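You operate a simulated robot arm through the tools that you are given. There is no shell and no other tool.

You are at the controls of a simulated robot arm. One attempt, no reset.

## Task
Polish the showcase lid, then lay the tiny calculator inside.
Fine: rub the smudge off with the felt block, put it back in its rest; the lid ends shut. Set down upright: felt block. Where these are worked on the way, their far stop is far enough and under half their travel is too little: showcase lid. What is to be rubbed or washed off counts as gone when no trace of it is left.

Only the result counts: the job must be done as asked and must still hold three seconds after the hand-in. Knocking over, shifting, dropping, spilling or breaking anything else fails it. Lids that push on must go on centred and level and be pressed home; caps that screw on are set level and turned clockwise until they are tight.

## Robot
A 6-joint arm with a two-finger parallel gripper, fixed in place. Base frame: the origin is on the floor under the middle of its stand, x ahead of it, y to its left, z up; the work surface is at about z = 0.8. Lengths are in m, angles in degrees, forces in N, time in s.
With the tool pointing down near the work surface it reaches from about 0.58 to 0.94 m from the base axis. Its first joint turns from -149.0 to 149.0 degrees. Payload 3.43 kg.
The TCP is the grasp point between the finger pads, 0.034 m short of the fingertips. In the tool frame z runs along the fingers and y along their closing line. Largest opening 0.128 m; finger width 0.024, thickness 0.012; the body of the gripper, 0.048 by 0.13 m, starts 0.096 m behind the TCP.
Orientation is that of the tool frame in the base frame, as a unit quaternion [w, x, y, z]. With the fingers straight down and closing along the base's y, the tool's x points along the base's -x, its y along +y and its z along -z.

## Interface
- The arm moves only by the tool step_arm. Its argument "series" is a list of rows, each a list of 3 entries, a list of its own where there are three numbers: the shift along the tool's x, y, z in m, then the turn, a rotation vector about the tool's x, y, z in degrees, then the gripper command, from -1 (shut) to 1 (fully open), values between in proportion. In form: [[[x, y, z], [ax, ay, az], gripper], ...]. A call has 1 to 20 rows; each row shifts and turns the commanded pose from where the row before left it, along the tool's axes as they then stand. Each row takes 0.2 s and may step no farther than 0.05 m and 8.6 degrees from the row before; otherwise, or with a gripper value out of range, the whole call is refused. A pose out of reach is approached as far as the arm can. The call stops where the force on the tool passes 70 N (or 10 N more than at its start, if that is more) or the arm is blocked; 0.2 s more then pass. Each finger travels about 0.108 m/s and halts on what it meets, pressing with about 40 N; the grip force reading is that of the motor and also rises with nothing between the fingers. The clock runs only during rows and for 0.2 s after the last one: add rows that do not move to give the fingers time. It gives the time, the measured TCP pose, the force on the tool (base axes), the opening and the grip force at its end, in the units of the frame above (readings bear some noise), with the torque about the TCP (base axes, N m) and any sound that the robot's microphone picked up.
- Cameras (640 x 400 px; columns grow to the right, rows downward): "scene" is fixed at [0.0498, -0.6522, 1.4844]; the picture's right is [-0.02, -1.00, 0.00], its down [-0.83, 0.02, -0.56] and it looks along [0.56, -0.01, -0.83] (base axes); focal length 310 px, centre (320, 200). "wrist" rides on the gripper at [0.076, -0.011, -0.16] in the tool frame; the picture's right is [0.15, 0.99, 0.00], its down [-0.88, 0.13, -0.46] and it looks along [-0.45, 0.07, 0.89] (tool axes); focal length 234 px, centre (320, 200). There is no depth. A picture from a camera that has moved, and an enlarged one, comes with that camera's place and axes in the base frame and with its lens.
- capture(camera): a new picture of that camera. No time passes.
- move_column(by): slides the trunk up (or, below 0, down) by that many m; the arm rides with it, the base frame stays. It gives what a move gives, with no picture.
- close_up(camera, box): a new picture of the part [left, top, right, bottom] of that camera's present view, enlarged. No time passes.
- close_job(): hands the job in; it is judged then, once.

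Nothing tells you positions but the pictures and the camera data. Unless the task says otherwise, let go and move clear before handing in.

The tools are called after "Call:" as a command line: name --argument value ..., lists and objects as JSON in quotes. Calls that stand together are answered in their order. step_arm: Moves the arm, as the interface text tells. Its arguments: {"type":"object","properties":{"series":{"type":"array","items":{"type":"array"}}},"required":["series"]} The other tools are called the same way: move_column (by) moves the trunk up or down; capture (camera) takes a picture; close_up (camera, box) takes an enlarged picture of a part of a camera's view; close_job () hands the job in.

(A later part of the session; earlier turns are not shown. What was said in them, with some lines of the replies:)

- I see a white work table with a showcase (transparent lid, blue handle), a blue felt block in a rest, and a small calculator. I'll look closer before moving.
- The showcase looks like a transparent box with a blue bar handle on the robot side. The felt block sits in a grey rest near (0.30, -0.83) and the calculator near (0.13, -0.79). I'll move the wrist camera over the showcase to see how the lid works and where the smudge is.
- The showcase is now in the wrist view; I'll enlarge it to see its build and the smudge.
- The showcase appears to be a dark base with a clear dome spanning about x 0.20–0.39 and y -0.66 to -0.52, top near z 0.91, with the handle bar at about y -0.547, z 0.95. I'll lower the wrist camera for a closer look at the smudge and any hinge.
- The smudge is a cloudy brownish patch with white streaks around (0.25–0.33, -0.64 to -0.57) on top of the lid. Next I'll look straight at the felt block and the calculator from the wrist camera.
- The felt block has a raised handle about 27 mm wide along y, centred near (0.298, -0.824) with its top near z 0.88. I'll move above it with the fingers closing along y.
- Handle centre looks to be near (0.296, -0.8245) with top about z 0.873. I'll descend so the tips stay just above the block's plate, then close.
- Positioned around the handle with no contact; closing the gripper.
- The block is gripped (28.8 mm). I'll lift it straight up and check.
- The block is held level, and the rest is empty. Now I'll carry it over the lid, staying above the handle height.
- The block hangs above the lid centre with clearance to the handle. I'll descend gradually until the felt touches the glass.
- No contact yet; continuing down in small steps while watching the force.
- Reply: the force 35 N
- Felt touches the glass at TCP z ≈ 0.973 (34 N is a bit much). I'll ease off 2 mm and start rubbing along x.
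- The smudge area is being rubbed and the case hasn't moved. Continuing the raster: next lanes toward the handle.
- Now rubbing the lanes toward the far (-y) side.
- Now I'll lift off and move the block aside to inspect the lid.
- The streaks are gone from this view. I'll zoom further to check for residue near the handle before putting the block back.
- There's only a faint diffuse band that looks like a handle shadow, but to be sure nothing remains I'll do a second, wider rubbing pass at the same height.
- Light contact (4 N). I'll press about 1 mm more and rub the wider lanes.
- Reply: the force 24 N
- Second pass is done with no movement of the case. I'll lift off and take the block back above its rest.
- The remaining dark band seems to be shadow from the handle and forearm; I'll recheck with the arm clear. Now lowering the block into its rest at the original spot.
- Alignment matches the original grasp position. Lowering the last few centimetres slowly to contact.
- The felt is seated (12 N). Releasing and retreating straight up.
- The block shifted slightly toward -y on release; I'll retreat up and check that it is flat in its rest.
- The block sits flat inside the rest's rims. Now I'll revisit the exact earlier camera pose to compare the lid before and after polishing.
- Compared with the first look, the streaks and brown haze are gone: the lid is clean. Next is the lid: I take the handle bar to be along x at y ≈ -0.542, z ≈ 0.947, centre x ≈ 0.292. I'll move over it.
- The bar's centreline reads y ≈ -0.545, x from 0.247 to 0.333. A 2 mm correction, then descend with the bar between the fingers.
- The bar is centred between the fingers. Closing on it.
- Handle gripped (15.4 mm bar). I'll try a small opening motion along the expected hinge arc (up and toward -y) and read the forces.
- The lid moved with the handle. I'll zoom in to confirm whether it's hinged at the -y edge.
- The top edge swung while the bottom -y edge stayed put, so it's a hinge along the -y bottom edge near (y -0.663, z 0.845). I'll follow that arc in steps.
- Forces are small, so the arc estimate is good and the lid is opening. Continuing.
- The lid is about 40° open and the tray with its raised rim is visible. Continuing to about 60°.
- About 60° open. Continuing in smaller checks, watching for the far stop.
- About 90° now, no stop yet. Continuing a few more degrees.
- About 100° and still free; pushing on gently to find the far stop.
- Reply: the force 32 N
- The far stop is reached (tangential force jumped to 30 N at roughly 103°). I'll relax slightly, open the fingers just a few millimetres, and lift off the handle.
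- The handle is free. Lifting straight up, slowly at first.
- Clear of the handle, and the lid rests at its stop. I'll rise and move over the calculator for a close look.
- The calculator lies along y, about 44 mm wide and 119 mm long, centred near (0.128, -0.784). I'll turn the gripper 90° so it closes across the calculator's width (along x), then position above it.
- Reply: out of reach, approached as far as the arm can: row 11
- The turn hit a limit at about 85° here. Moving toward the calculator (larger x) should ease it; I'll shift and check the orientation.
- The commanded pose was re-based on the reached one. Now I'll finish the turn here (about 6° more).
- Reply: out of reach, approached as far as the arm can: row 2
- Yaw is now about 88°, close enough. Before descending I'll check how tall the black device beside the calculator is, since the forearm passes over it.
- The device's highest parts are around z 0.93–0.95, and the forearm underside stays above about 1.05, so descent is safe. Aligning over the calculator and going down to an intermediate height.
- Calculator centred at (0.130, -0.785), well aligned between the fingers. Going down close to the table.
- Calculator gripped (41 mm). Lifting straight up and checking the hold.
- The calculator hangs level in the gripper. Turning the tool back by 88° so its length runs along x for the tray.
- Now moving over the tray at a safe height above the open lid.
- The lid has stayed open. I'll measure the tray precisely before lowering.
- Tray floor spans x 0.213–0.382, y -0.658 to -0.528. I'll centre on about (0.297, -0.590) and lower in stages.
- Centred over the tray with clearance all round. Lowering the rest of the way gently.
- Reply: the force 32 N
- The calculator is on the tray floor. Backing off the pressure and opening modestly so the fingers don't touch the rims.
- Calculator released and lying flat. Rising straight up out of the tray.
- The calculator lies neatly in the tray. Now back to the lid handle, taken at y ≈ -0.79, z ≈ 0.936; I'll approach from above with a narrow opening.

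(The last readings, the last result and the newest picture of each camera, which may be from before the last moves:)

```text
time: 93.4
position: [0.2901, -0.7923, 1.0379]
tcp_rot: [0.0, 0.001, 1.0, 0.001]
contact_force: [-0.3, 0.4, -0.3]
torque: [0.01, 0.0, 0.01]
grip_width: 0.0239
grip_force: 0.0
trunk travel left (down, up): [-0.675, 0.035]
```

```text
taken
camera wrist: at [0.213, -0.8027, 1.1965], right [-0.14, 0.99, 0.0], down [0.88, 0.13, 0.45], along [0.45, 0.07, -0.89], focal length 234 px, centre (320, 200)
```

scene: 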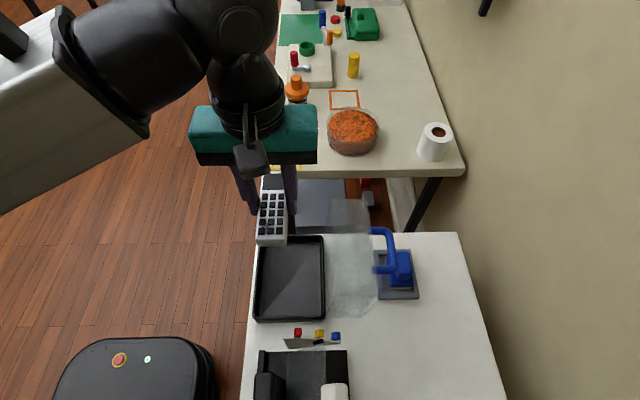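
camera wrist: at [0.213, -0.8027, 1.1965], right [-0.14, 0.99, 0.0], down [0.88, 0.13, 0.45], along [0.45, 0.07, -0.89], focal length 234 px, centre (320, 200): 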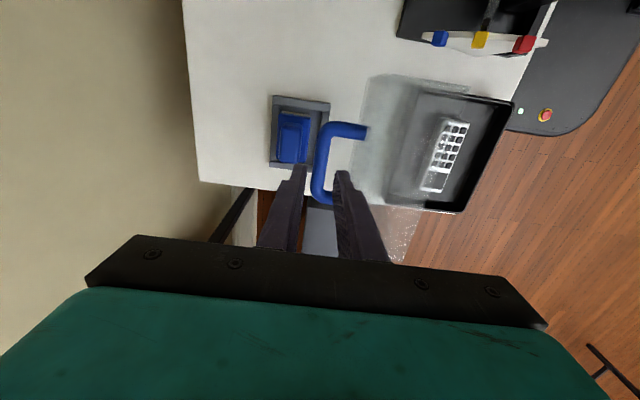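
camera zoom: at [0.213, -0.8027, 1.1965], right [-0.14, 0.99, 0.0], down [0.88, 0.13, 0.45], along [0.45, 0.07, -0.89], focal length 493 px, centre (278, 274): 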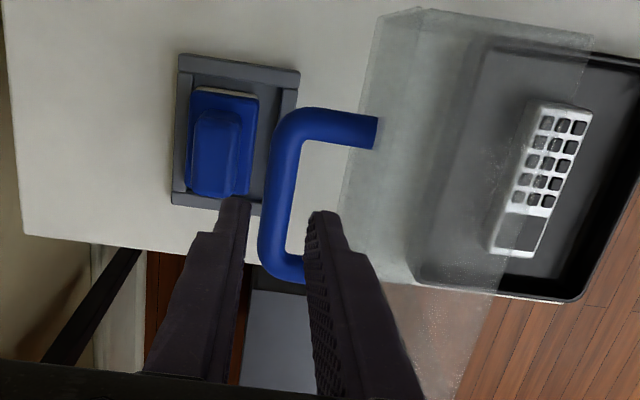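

The bar reads about 3–4 mm toward +y of the fingers' centre. Correcting and descending to just above it for a check.

Call:
step_arm --series '[[[0, 0.0035, 0.02], [0, 0, 0], -0.63], [[0, 0, 0.02], [0, 0, 0], -0.63], [[0, 0, 0.008], [0, 0, 0], -0.63], [[0, 0, 0], [0, 0, 0], -0.63]]'

Call:
close_up --camera "wrist" --box '[250, 90, 400, 250]'

Call:
close_up --camera "scene" --box '[315, 195, 435, 315]'

```text
time: 94.4
position: [0.2894, -0.786, 0.9899]
tcp_rot: [-0.001, 0.0, 1.0, 0.0]
contact_force: [-0.6, 0.3, 0.1]
torque: [-0.04, -0.02, -0.02]
grip_width: 0.0239
grip_force: 0.2
trunk travel left (down, up): [-0.675, 0.035]
```

```text
2.50 times, centred on (325, 170) of wrist
camera zoom: at [0.2139, -0.7983, 1.1486], right [-0.14, 0.99, 0.0], down [0.88, 0.13, 0.45], along [0.45, 0.07, -0.89], focal length 585 px, centre (308, 275)
```

zoom: 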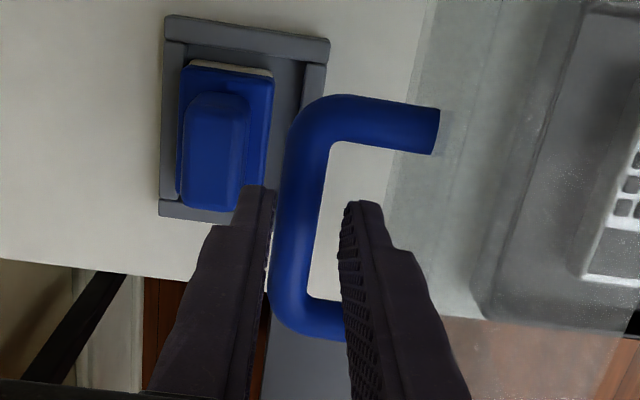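

```text
3.33 times, centred on (375, 255) of scene
camera zoom: at [0.0498, -0.6522, 1.4844], right [-0.02, -1.0, 0.0], down [-0.83, 0.02, -0.56], along [0.56, -0.01, -0.83], focal length 1033 px, centre (137, 17)
```

zoom: 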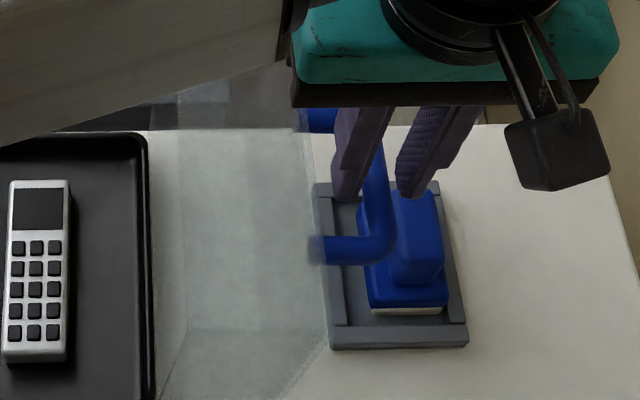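

The bar is centred between the fingers within about 1 mm. Descending onto it.

Call:
step_arm --series '[[[0, 0, 0.015], [0, 0, 0], -0.63], [[0, 0, 0.015], [0, 0, 0], -0.63], [[0, 0, 0.01], [0, 0, 0], -0.63], [[0, 0, 0.006], [0, 0, 0], -0.63], [[0, 0, 0], [0, 0, 0], -0.63]]'

Call:
close_up --camera "wrist" --box '[250, 90, 400, 250]'

```text
time: 95.6
position: [0.2911, -0.7856, 0.9438]
tcp_rot: [0.0, 0.001, 1.0, -0.001]
contact_force: [0.7, 0.1, -0.3]
torque: [0.0, 0.02, 0.01]
grip_width: 0.0238
grip_force: 0.1
trunk travel left (down, up): [-0.675, 0.035]
```

```text
2.50 times, centred on (325, 170) of wrist
camera zoom: at [0.2143, -0.7985, 1.103], right [-0.14, 0.99, 0.0], down [0.88, 0.13, 0.45], along [0.45, 0.07, -0.89], focal length 585 px, centre (308, 275)
```

zoom: 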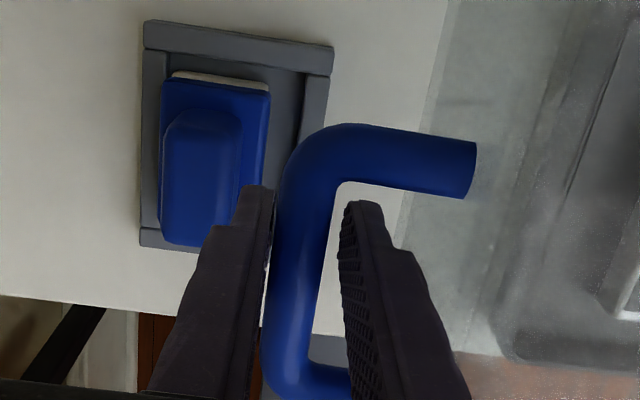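

The bar is between the fingers; gripping it.

Call:
step_arm --series '[[[0, 0, 0], [0, 0, 0], -1], [[0, 0, 0], [0, 0, 0], -1], [[0, 0, 0], [0, 0, 0], -1]]'

Call:
close_up --camera "wrist" --box '[250, 90, 400, 250]'

```text
time: 96.4
position: [0.2902, -0.787, 0.9443]
tcp_rot: [-0.001, 0.001, 1.0, -0.001]
contact_force: [1.4, -10.0, 9.7]
torque: [0.01, 0.28, 0.12]
grip_width: 0.0154
grip_force: 45.1
trunk travel left (down, up): [-0.675, 0.035]
```

```text
2.50 times, centred on (325, 170) of wrist
camera zoom: at [0.2142, -0.7991, 1.1038], right [-0.14, 0.99, 0.0], down [0.88, 0.13, 0.45], along [0.45, 0.06, -0.89], focal length 585 px, centre (308, 275)
```

zoom: 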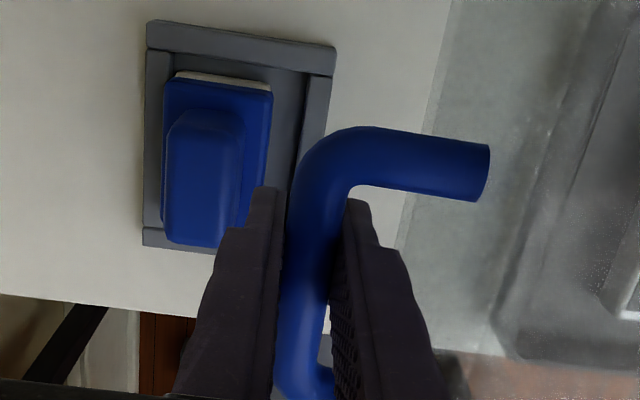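

Re-fitting the arc from the opening data gives a hinge centre at (y -0.663, z 0.849 in TCP terms) and radius 0.1576. I'll swing the lid back along that arc.

Call:
step_arm --series '[[[0, 0.006, -0.0084], [0, 0, 0], -1], [[0, 0.006, -0.0084], [0, 0, 0], -1], [[0, 0.0102, -0.0093], [0, 0, 0], -1], [[0, 0.0108, -0.0084], [0, 0, 0], -1], [[0, 0.0116, -0.0074], [0, 0, 0], -1], [[0, 0.0122, -0.0063], [0, 0, 0], -1], [[0, 0, 0], [0, 0, 0], -1]]'

Call:
close_up --camera "scene" --box '[245, 175, 435, 335]'

```text
time: 98.0
position: [0.2899, -0.7292, 0.9927]
tcp_rot: [-0.002, 0.0, 1.0, 0.002]
contact_force: [-3.7, 14.4, -34.6]
torque: [0.01, 0.03, 0.13]
grip_width: 0.0157
grip_force: 45.1
trunk travel left (down, up): [-0.675, 0.035]
```

```text
2.50 times, centred on (340, 255) of scene
camera zoom: at [0.0498, -0.6522, 1.4844], right [-0.02, -1.0, 0.0], down [-0.83, 0.02, -0.56], along [0.56, -0.01, -0.83], focal length 775 px, centre (270, 62)
```

zoom: 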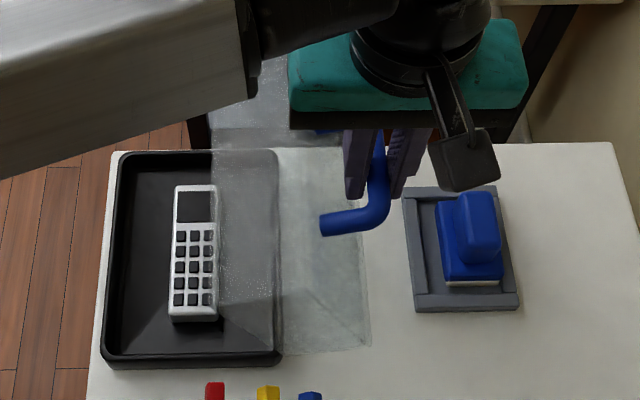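

The radial pull is about 37 N, so my path is about 3 mm too far out. I'll correct inward and continue in smaller checks.

Call:
step_arm --series '[[[0, 0.0013, 0.0027], [0, 0, 0], -1], [[0, 0, 0], [0, 0, 0], -1]]'

```text
time: 98.6
position: [0.2921, -0.7296, 0.9922]
tcp_rot: [-0.001, 0.0, 1.0, -0.002]
contact_force: [-0.3, 2.4, -9.9]
torque: [-0.06, 1.31, 0.1]
grip_width: 0.0157
grip_force: 45.0
trunk travel left (down, up): [-0.675, 0.035]
```

Call:
step_arm --series '[[[0, 0.0129, -0.0049], [0, 0, 0], -1], [[0, 0.0133, -0.0036], [0, 0, 0], -1], [[0, 0.0135, -0.0032], [0, 0, 0], -1], [[0, 0.0136, -0.0016], [0, 0, 0], -1], [[0, 0, 0], [0, 0, 0], -1]]'

Call:
close_up --camera "scene" --box '[245, 175, 405, 335]'

```text
time: 99.8
position: [0.2914, -0.6739, 1.0048]
tcp_rot: [-0.001, 0.001, 1.0, 0.001]
contact_force: [-1.8, -0.3, 0.2]
torque: [-0.01, -0.25, 0.09]
grip_width: 0.0153
grip_force: 45.2
trunk travel left (down, up): [-0.675, 0.035]
```

```text
2.50 times, centred on (325, 255) of scene
camera zoom: at [0.0498, -0.6522, 1.4844], right [-0.02, -1.0, 0.0], down [-0.83, 0.02, -0.56], along [0.56, -0.01, -0.83], focal length 775 px, centre (308, 62)
```

zoom: 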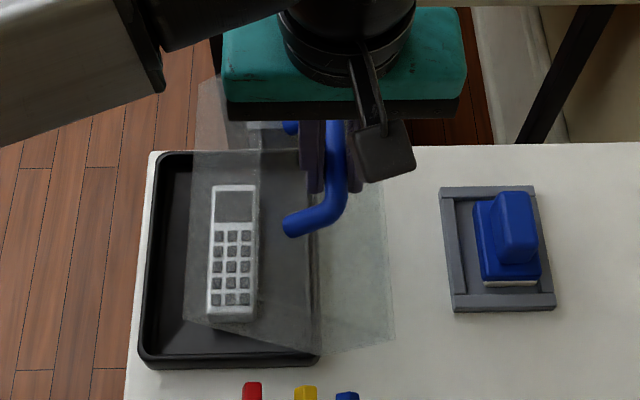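

Call:
step_arm --series '[[[0, 0.0137, 0.0], [0, 0, 0], -1], [[0, 0.0136, 0.0009], [0, 0, 0], -1], [[0, 0.0135, 0.002], [0, 0, 0], -1], [[0, 0.0134, 0.0032], [0, 0, 0], -1], [[0, 0, 0], [0, 0, 0], -1]]'

Call:
close_up --camera "scene" --box '[235, 195, 355, 335]'

```text
time: 101.0
position: [0.2907, -0.6196, 0.9977]
tcp_rot: [-0.001, 0.0, 1.0, 0.0]
contact_force: [-0.9, 0.8, 0.2]
torque: [-0.08, -0.09, 0.12]
grip_width: 0.0158
grip_force: 45.3
trunk travel left (down, up): [-0.675, 0.035]
```

```text
2.86 times, centred on (295, 265) of scene
camera zoom: at [0.0498, -0.6522, 1.4844], right [-0.02, -1.0, 0.0], down [-0.83, 0.02, -0.56], along [0.56, -0.01, -0.83], focal length 886 px, centre (391, 14)
```

zoom: 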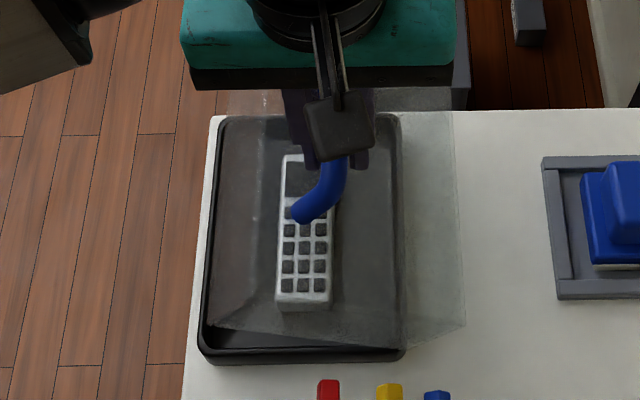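

The lid follows with almost no force, about 33° from shut. Continuing.

Call:
step_arm --series '[[[0, 0.0129, 0.0039], [0, 0, 0], -1], [[0, 0.0125, 0.0049], [0, 0, 0], -1], [[0, 0.012, 0.0066], [0, 0, 0], -1], [[0, 0.0115, 0.0075], [0, 0, 0], -1], [[0, 0, 0], [0, 0, 0], -1]]'

Call:
close_up --camera "scene" --box '[235, 195, 355, 335]'

```text
time: 102.2
position: [0.2908, -0.5718, 0.9751]
tcp_rot: [-0.001, 0.001, 1.0, 0.0]
contact_force: [-0.2, -0.5, 0.2]
torque: [-0.1, -0.11, 0.1]
grip_width: 0.0156
grip_force: 44.6
trunk travel left (down, up): [-0.675, 0.035]
```

```text
2.86 times, centred on (295, 265) of scene
camera zoom: at [0.0498, -0.6522, 1.4844], right [-0.02, -1.0, 0.0], down [-0.83, 0.02, -0.56], along [0.56, -0.01, -0.83], focal length 886 px, centre (391, 14)
```

zoom: 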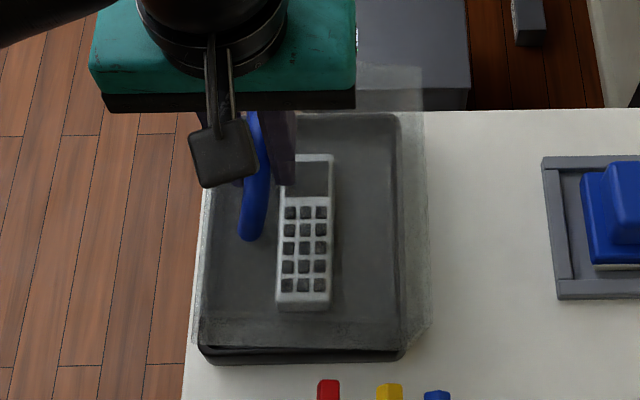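

Call:
step_arm --series '[[[0, 0.0092, 0.007], [0, 0, 0], -1], [[0, 0.0087, 0.0074], [0, 0, 0], -1], [[0, 0, 0], [0, 0, 0], -1]]'

Call:
step_arm --series '[[[0, 0.0045, 0.0045], [0, 0, 0], -1], [[0, 0, 0], [0, 0, 0], -1]]'

```text
time: 103.0
position: [0.2901, -0.5536, 0.9598]
tcp_rot: [-0.001, 0.001, 1.0, -0.001]
contact_force: [-0.7, -0.6, -0.5]
torque: [-0.07, 0.0, 0.08]
grip_width: 0.016
grip_force: 44.6
trunk travel left (down, up): [-0.675, 0.035]
```

```text
time: 103.6
position: [0.2913, -0.55, 0.9554]
tcp_rot: [-0.001, 0.001, 1.0, 0.0]
contact_force: [-1.4, -0.6, 1.0]
torque: [-0.16, 0.05, 0.09]
grip_width: 0.0158
grip_force: 44.9
trunk travel left (down, up): [-0.675, 0.035]
```

Call:
step_arm --series '[[[0, 0.003, 0.003], [0, 0, 0], -1], [[0, 0, 0], [0, 0, 0], -1]]'

Call:
step_arm --series '[[[0, 0.0015, 0.0017], [0, 0, 0], -1], [[0, 0, 0], [0, 0, 0], -1]]'

Call:
close_up --camera "scene" --box '[240, 265, 335, 330]'

```text
time: 104.2
position: [0.2913, -0.5464, 0.9508]
tcp_rot: [-0.001, 0.001, 1.0, -0.001]
contact_force: [-1.3, -1.7, 0.4]
torque: [-0.2, 0.07, 0.1]
grip_width: 0.0155
grip_force: 45.0
trunk travel left (down, up): [-0.675, 0.035]
```

```text
time: 104.8
position: [0.2921, -0.5445, 0.9511]
tcp_rot: [-0.001, 0.001, 1.0, 0.0]
contact_force: [-1.6, -1.0, 0.3]
torque: [-0.16, -0.13, 0.11]
grip_width: 0.0155
grip_force: 45.1
trunk travel left (down, up): [-0.675, 0.035]
```

```text
6.15 times, centred on (288, 298) of scene
camera zoom: at [0.0498, -0.6522, 1.4844], right [-0.02, -1.0, 0.0], down [-0.83, 0.02, -0.56], along [0.56, -0.01, -0.83], focal length 1907 px, centre (520, -400)
```

zoom: 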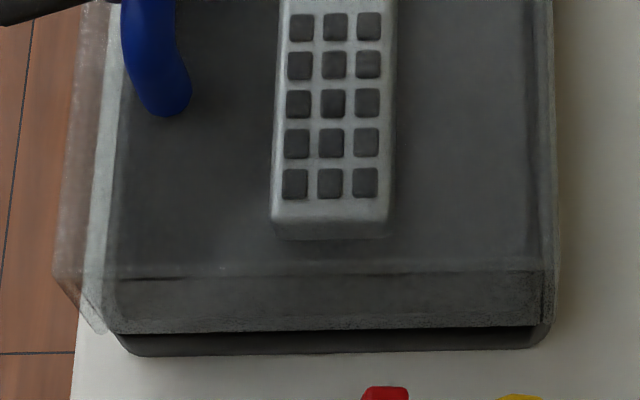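

The lid looks almost fully shut. I'll press gently further until it resists.

Call:
step_arm --series '[[[0, 0.001, 0.0015], [0, 0, 0], -1], [[0, 0, 0], [0, 0, 0], -1]]'

Call:
step_arm --series '[[[0, 0.0005, 0.0015], [0, 0, 0], -1], [[0, 0, 0], [0, 0, 0], -1]]'

```text
time: 105.4
position: [0.2904, -0.5445, 0.9498]
tcp_rot: [-0.001, 0.001, 1.0, -0.002]
contact_force: [3.2, -8.4, 19.0]
torque: [-0.03, 1.03, 0.09]
grip_width: 0.0156
grip_force: 45.2
trunk travel left (down, up): [-0.675, 0.035]
```

```text
time: 106.0
position: [0.2903, -0.5451, 0.9493]
tcp_rot: [0.0, 0.001, 1.0, -0.002]
contact_force: [4.9, -19.2, 34.3]
torque: [0.01, -0.05, 0.11]
grip_width: 0.016
grip_force: 44.9
trunk travel left (down, up): [-0.675, 0.035]
```

Firm resistance: the lid is shut. Relaxing the pressure, then opening the fingers and rising straight up.

Call:
step_arm --series '[[[0, -0.0013, -0.0025], [0, 0, 0], -1], [[0, 0, 0], [0, 0, 0], -0.6], [[0, 0, 0], [0, 0, 0], -0.2], [[0, 0, 0], [0, 0, 0], -0.2], [[0, 0, 0], [0, 0, 0], -0.2]]'

Call:
close_up --camera "wrist" --box '[230, 70, 430, 250]'

Call:
close_up --camera "scene" --box '[240, 265, 335, 330]'

```text
time: 107.2
position: [0.2903, -0.544, 0.9506]
tcp_rot: [-0.001, 0.001, 1.0, 0.001]
contact_force: [0.5, -0.3, 0.2]
torque: [-0.01, 0.02, -0.02]
grip_width: 0.0512
grip_force: 0.1
trunk travel left (down, up): [-0.675, 0.035]
```

```text
2.22 times, centred on (330, 160) of wrist
camera zoom: at [0.2144, -0.5566, 1.1088], right [-0.14, 0.99, 0.0], down [0.88, 0.13, 0.45], along [0.45, 0.07, -0.89], focal length 520 px, centre (298, 289)
```

zoom: 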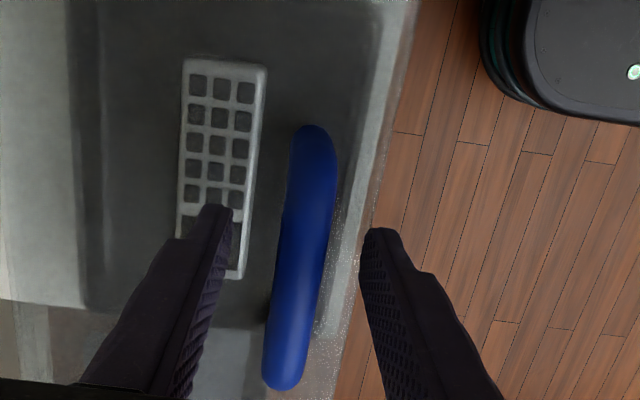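

```text
6.15 times, centred on (288, 298) of scene
camera zoom: at [0.0498, -0.6522, 1.4844], right [-0.02, -1.0, 0.0], down [-0.83, 0.02, -0.56], along [0.56, -0.01, -0.83], focal length 1907 px, centre (520, -400)
```

zoom: 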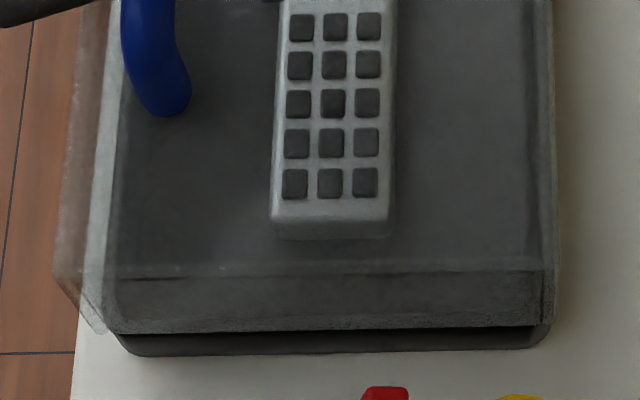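

Released. Rising clear of the handle and moving away to verify everything.

Call:
step_arm --series '[[[0, 0, -0.02], [0, 0, 0], -0.2], [[0, 0, -0.03], [0, 0, 0], -0.2], [[0, 0, -0.04], [0, 0, 0], -0.2], [[0, 0, -0.04], [0, 0, 0], 0], [[0, 0, -0.04], [0, 0, 0], 0], [[0.02, -0.03, -0.03], [0, 0, 0], 0.5], [[0.03, -0.03, 0], [0, 0, 0], 1], [[0.03, 0, 0], [0, 0, 0], 1], [[0, 0, 0], [0, 0, 0], 1]]'

Call:
capture --camera "wrist"

Call:
capture --camera "scene"

Call:
close_up --camera "scene" --box '[230, 210, 350, 330]'

Call:
close_up --camera "wrist" --box '[250, 80, 430, 240]'

```text
time: 109.2
position: [0.2102, -0.603, 1.1517]
tcp_rot: [0.0, 0.001, 1.0, 0.0]
contact_force: [-0.2, 0.6, -0.5]
torque: [-0.01, 0.0, 0.0]
grip_width: 0.1279
grip_force: 0.0
trunk travel left (down, up): [-0.675, 0.035]
```

```text
taken
camera wrist: at [0.1341, -0.615, 1.3105], right [-0.15, 0.99, 0.0], down [0.88, 0.13, 0.45], along [0.45, 0.07, -0.89], focal length 234 px, centre (320, 200)
```

wrist: 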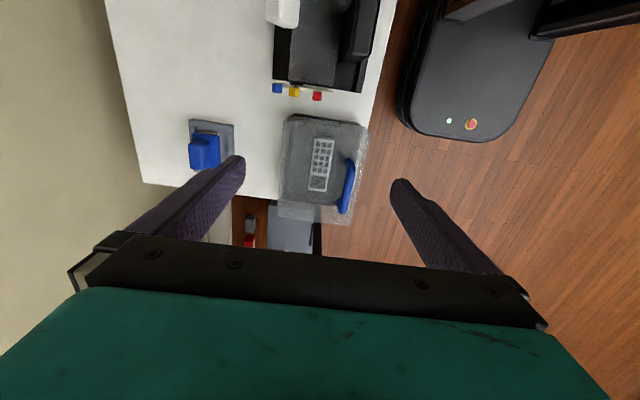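

```text
taken
```

scene: 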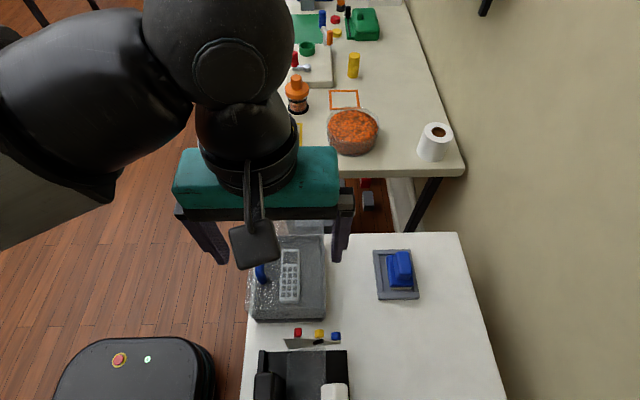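

```text
3.33 times, centred on (290, 270) of scene
camera zoom: at [0.0498, -0.6522, 1.4844], right [-0.02, -1.0, 0.0], down [-0.83, 0.02, -0.56], along [0.56, -0.01, -0.83], focal length 1033 px, centre (420, -33)
```

zoom: 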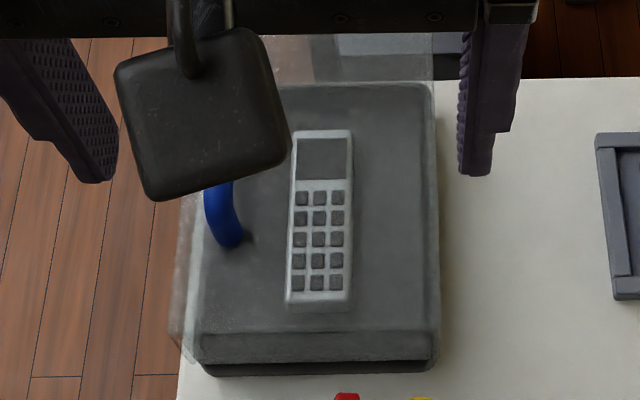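

```text
2.50 times, centred on (340, 160) of wrist
camera zoom: at [0.1341, -0.615, 1.3105], right [-0.15, 0.99, 0.0], down [0.88, 0.13, 0.45], along [0.45, 0.07, -0.89], focal length 585 px, centre (270, 300)
```

zoom: 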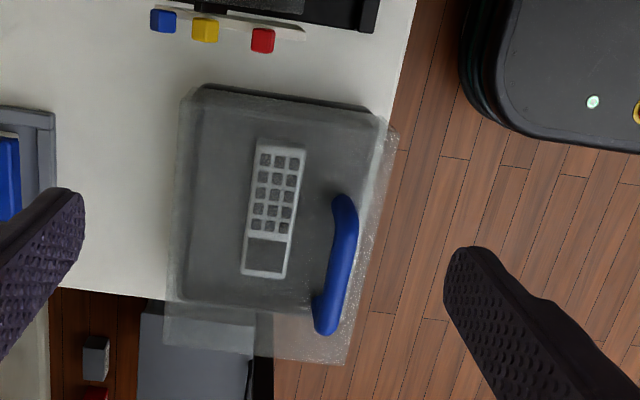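

The lid is shut with the calculator visible inside. A final check on the felt block in its rest and the lid edges.

Call:
close_up --camera "scene" --box '[360, 235, 435, 310]'

Call:
close_up --camera "scene" --box '[240, 265, 335, 330]'

Call:
close_up --camera "wrist" --box '[170, 100, 260, 180]'

```text
5.33 times, centred on (398, 272) of scene
camera zoom: at [0.0498, -0.6522, 1.4844], right [-0.02, -1.0, 0.0], down [-0.83, 0.02, -0.56], along [0.56, -0.01, -0.83], focal length 1653 px, centre (-93, -187)
```

zoom: 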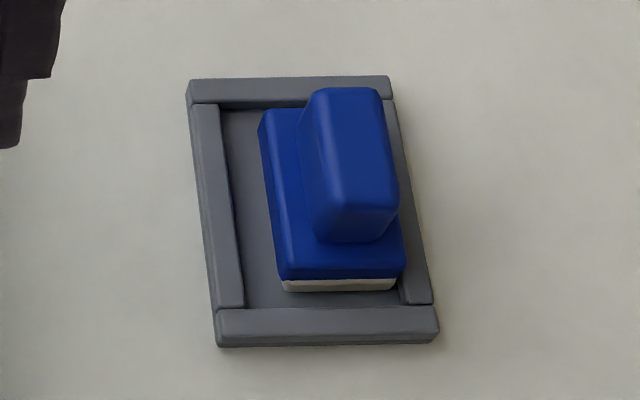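

```text
6.15 times, centred on (288, 298) of scene
camera zoom: at [0.0498, -0.6522, 1.4844], right [-0.02, -1.0, 0.0], down [-0.83, 0.02, -0.56], along [0.56, -0.01, -0.83], focal length 1907 px, centre (520, -400)
```

zoom: 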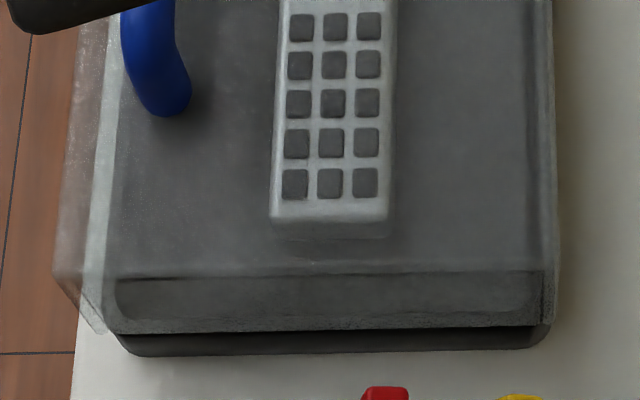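

```text
5.00 times, centred on (215, 140) of wrist
camera zoom: at [0.1341, -0.615, 1.3105], right [-0.15, 0.99, 0.0], down [0.88, 0.13, 0.45], along [0.45, 0.07, -0.89], focal length 1171 px, centre (845, 500)
```

zoom: 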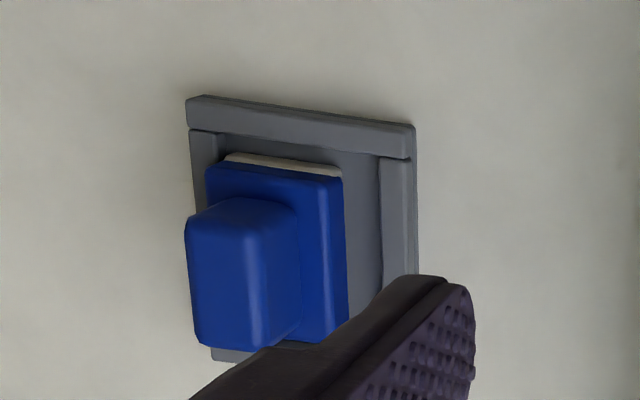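

Call:
close_up --camera "wrist" --box '[275, 110, 375, 225]'

Call:
close_up --camera "scene" --box '[260, 235, 328, 300]'

```text
3.48 times, centred on (325, 168) of wrist
camera zoom: at [0.1341, -0.615, 1.3105], right [-0.15, 0.99, 0.0], down [0.88, 0.13, 0.45], along [0.45, 0.07, -0.89], focal length 814 px, centre (303, 313)
```

zoom: 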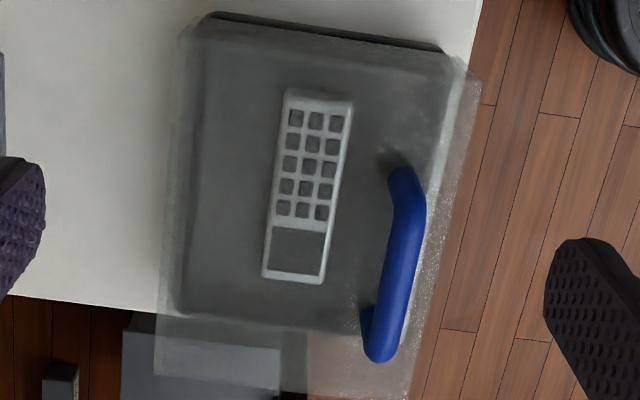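

```text
6.15 times, centred on (294, 268) of scene
camera zoom: at [0.0498, -0.6522, 1.4844], right [-0.02, -1.0, 0.0], down [-0.83, 0.02, -0.56], along [0.56, -0.01, -0.83], focal length 1907 px, centre (480, -215)
```

zoom: 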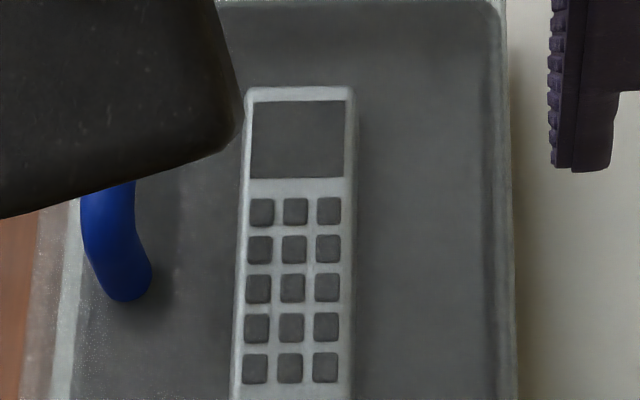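

The lid is clean and shut, with the calculator flat in the tray. The felt block is upright in its rest, a few millimetres off centre, and the arm is clear of everything. Handing in the job.

Call:
close_job

```text
The job is handed in.
```

I polished the showcase lid, laid the calculator inside and shut the lid, then handed the job in. The hand-in gave no verdict.

- **Smudge:** I rubbed the top of the lid with the felt block in two passes. No streaks or haze showed in close-ups from either camera afterwards.
- **Felt block:** It is back in its rest, upright and flat. It slid about 5–6 mm toward one side when I let go, but stays inside the rims.
- **Lid:** I opened it to its far stop, roughly 103°, and later closed it until it resisted firmly.
- **Calculator:** It lies face up and flat on the tray floor, clear of the rims.

I saw nothing else knocked or moved in the pictures. The gripper is open and well above the showcase.
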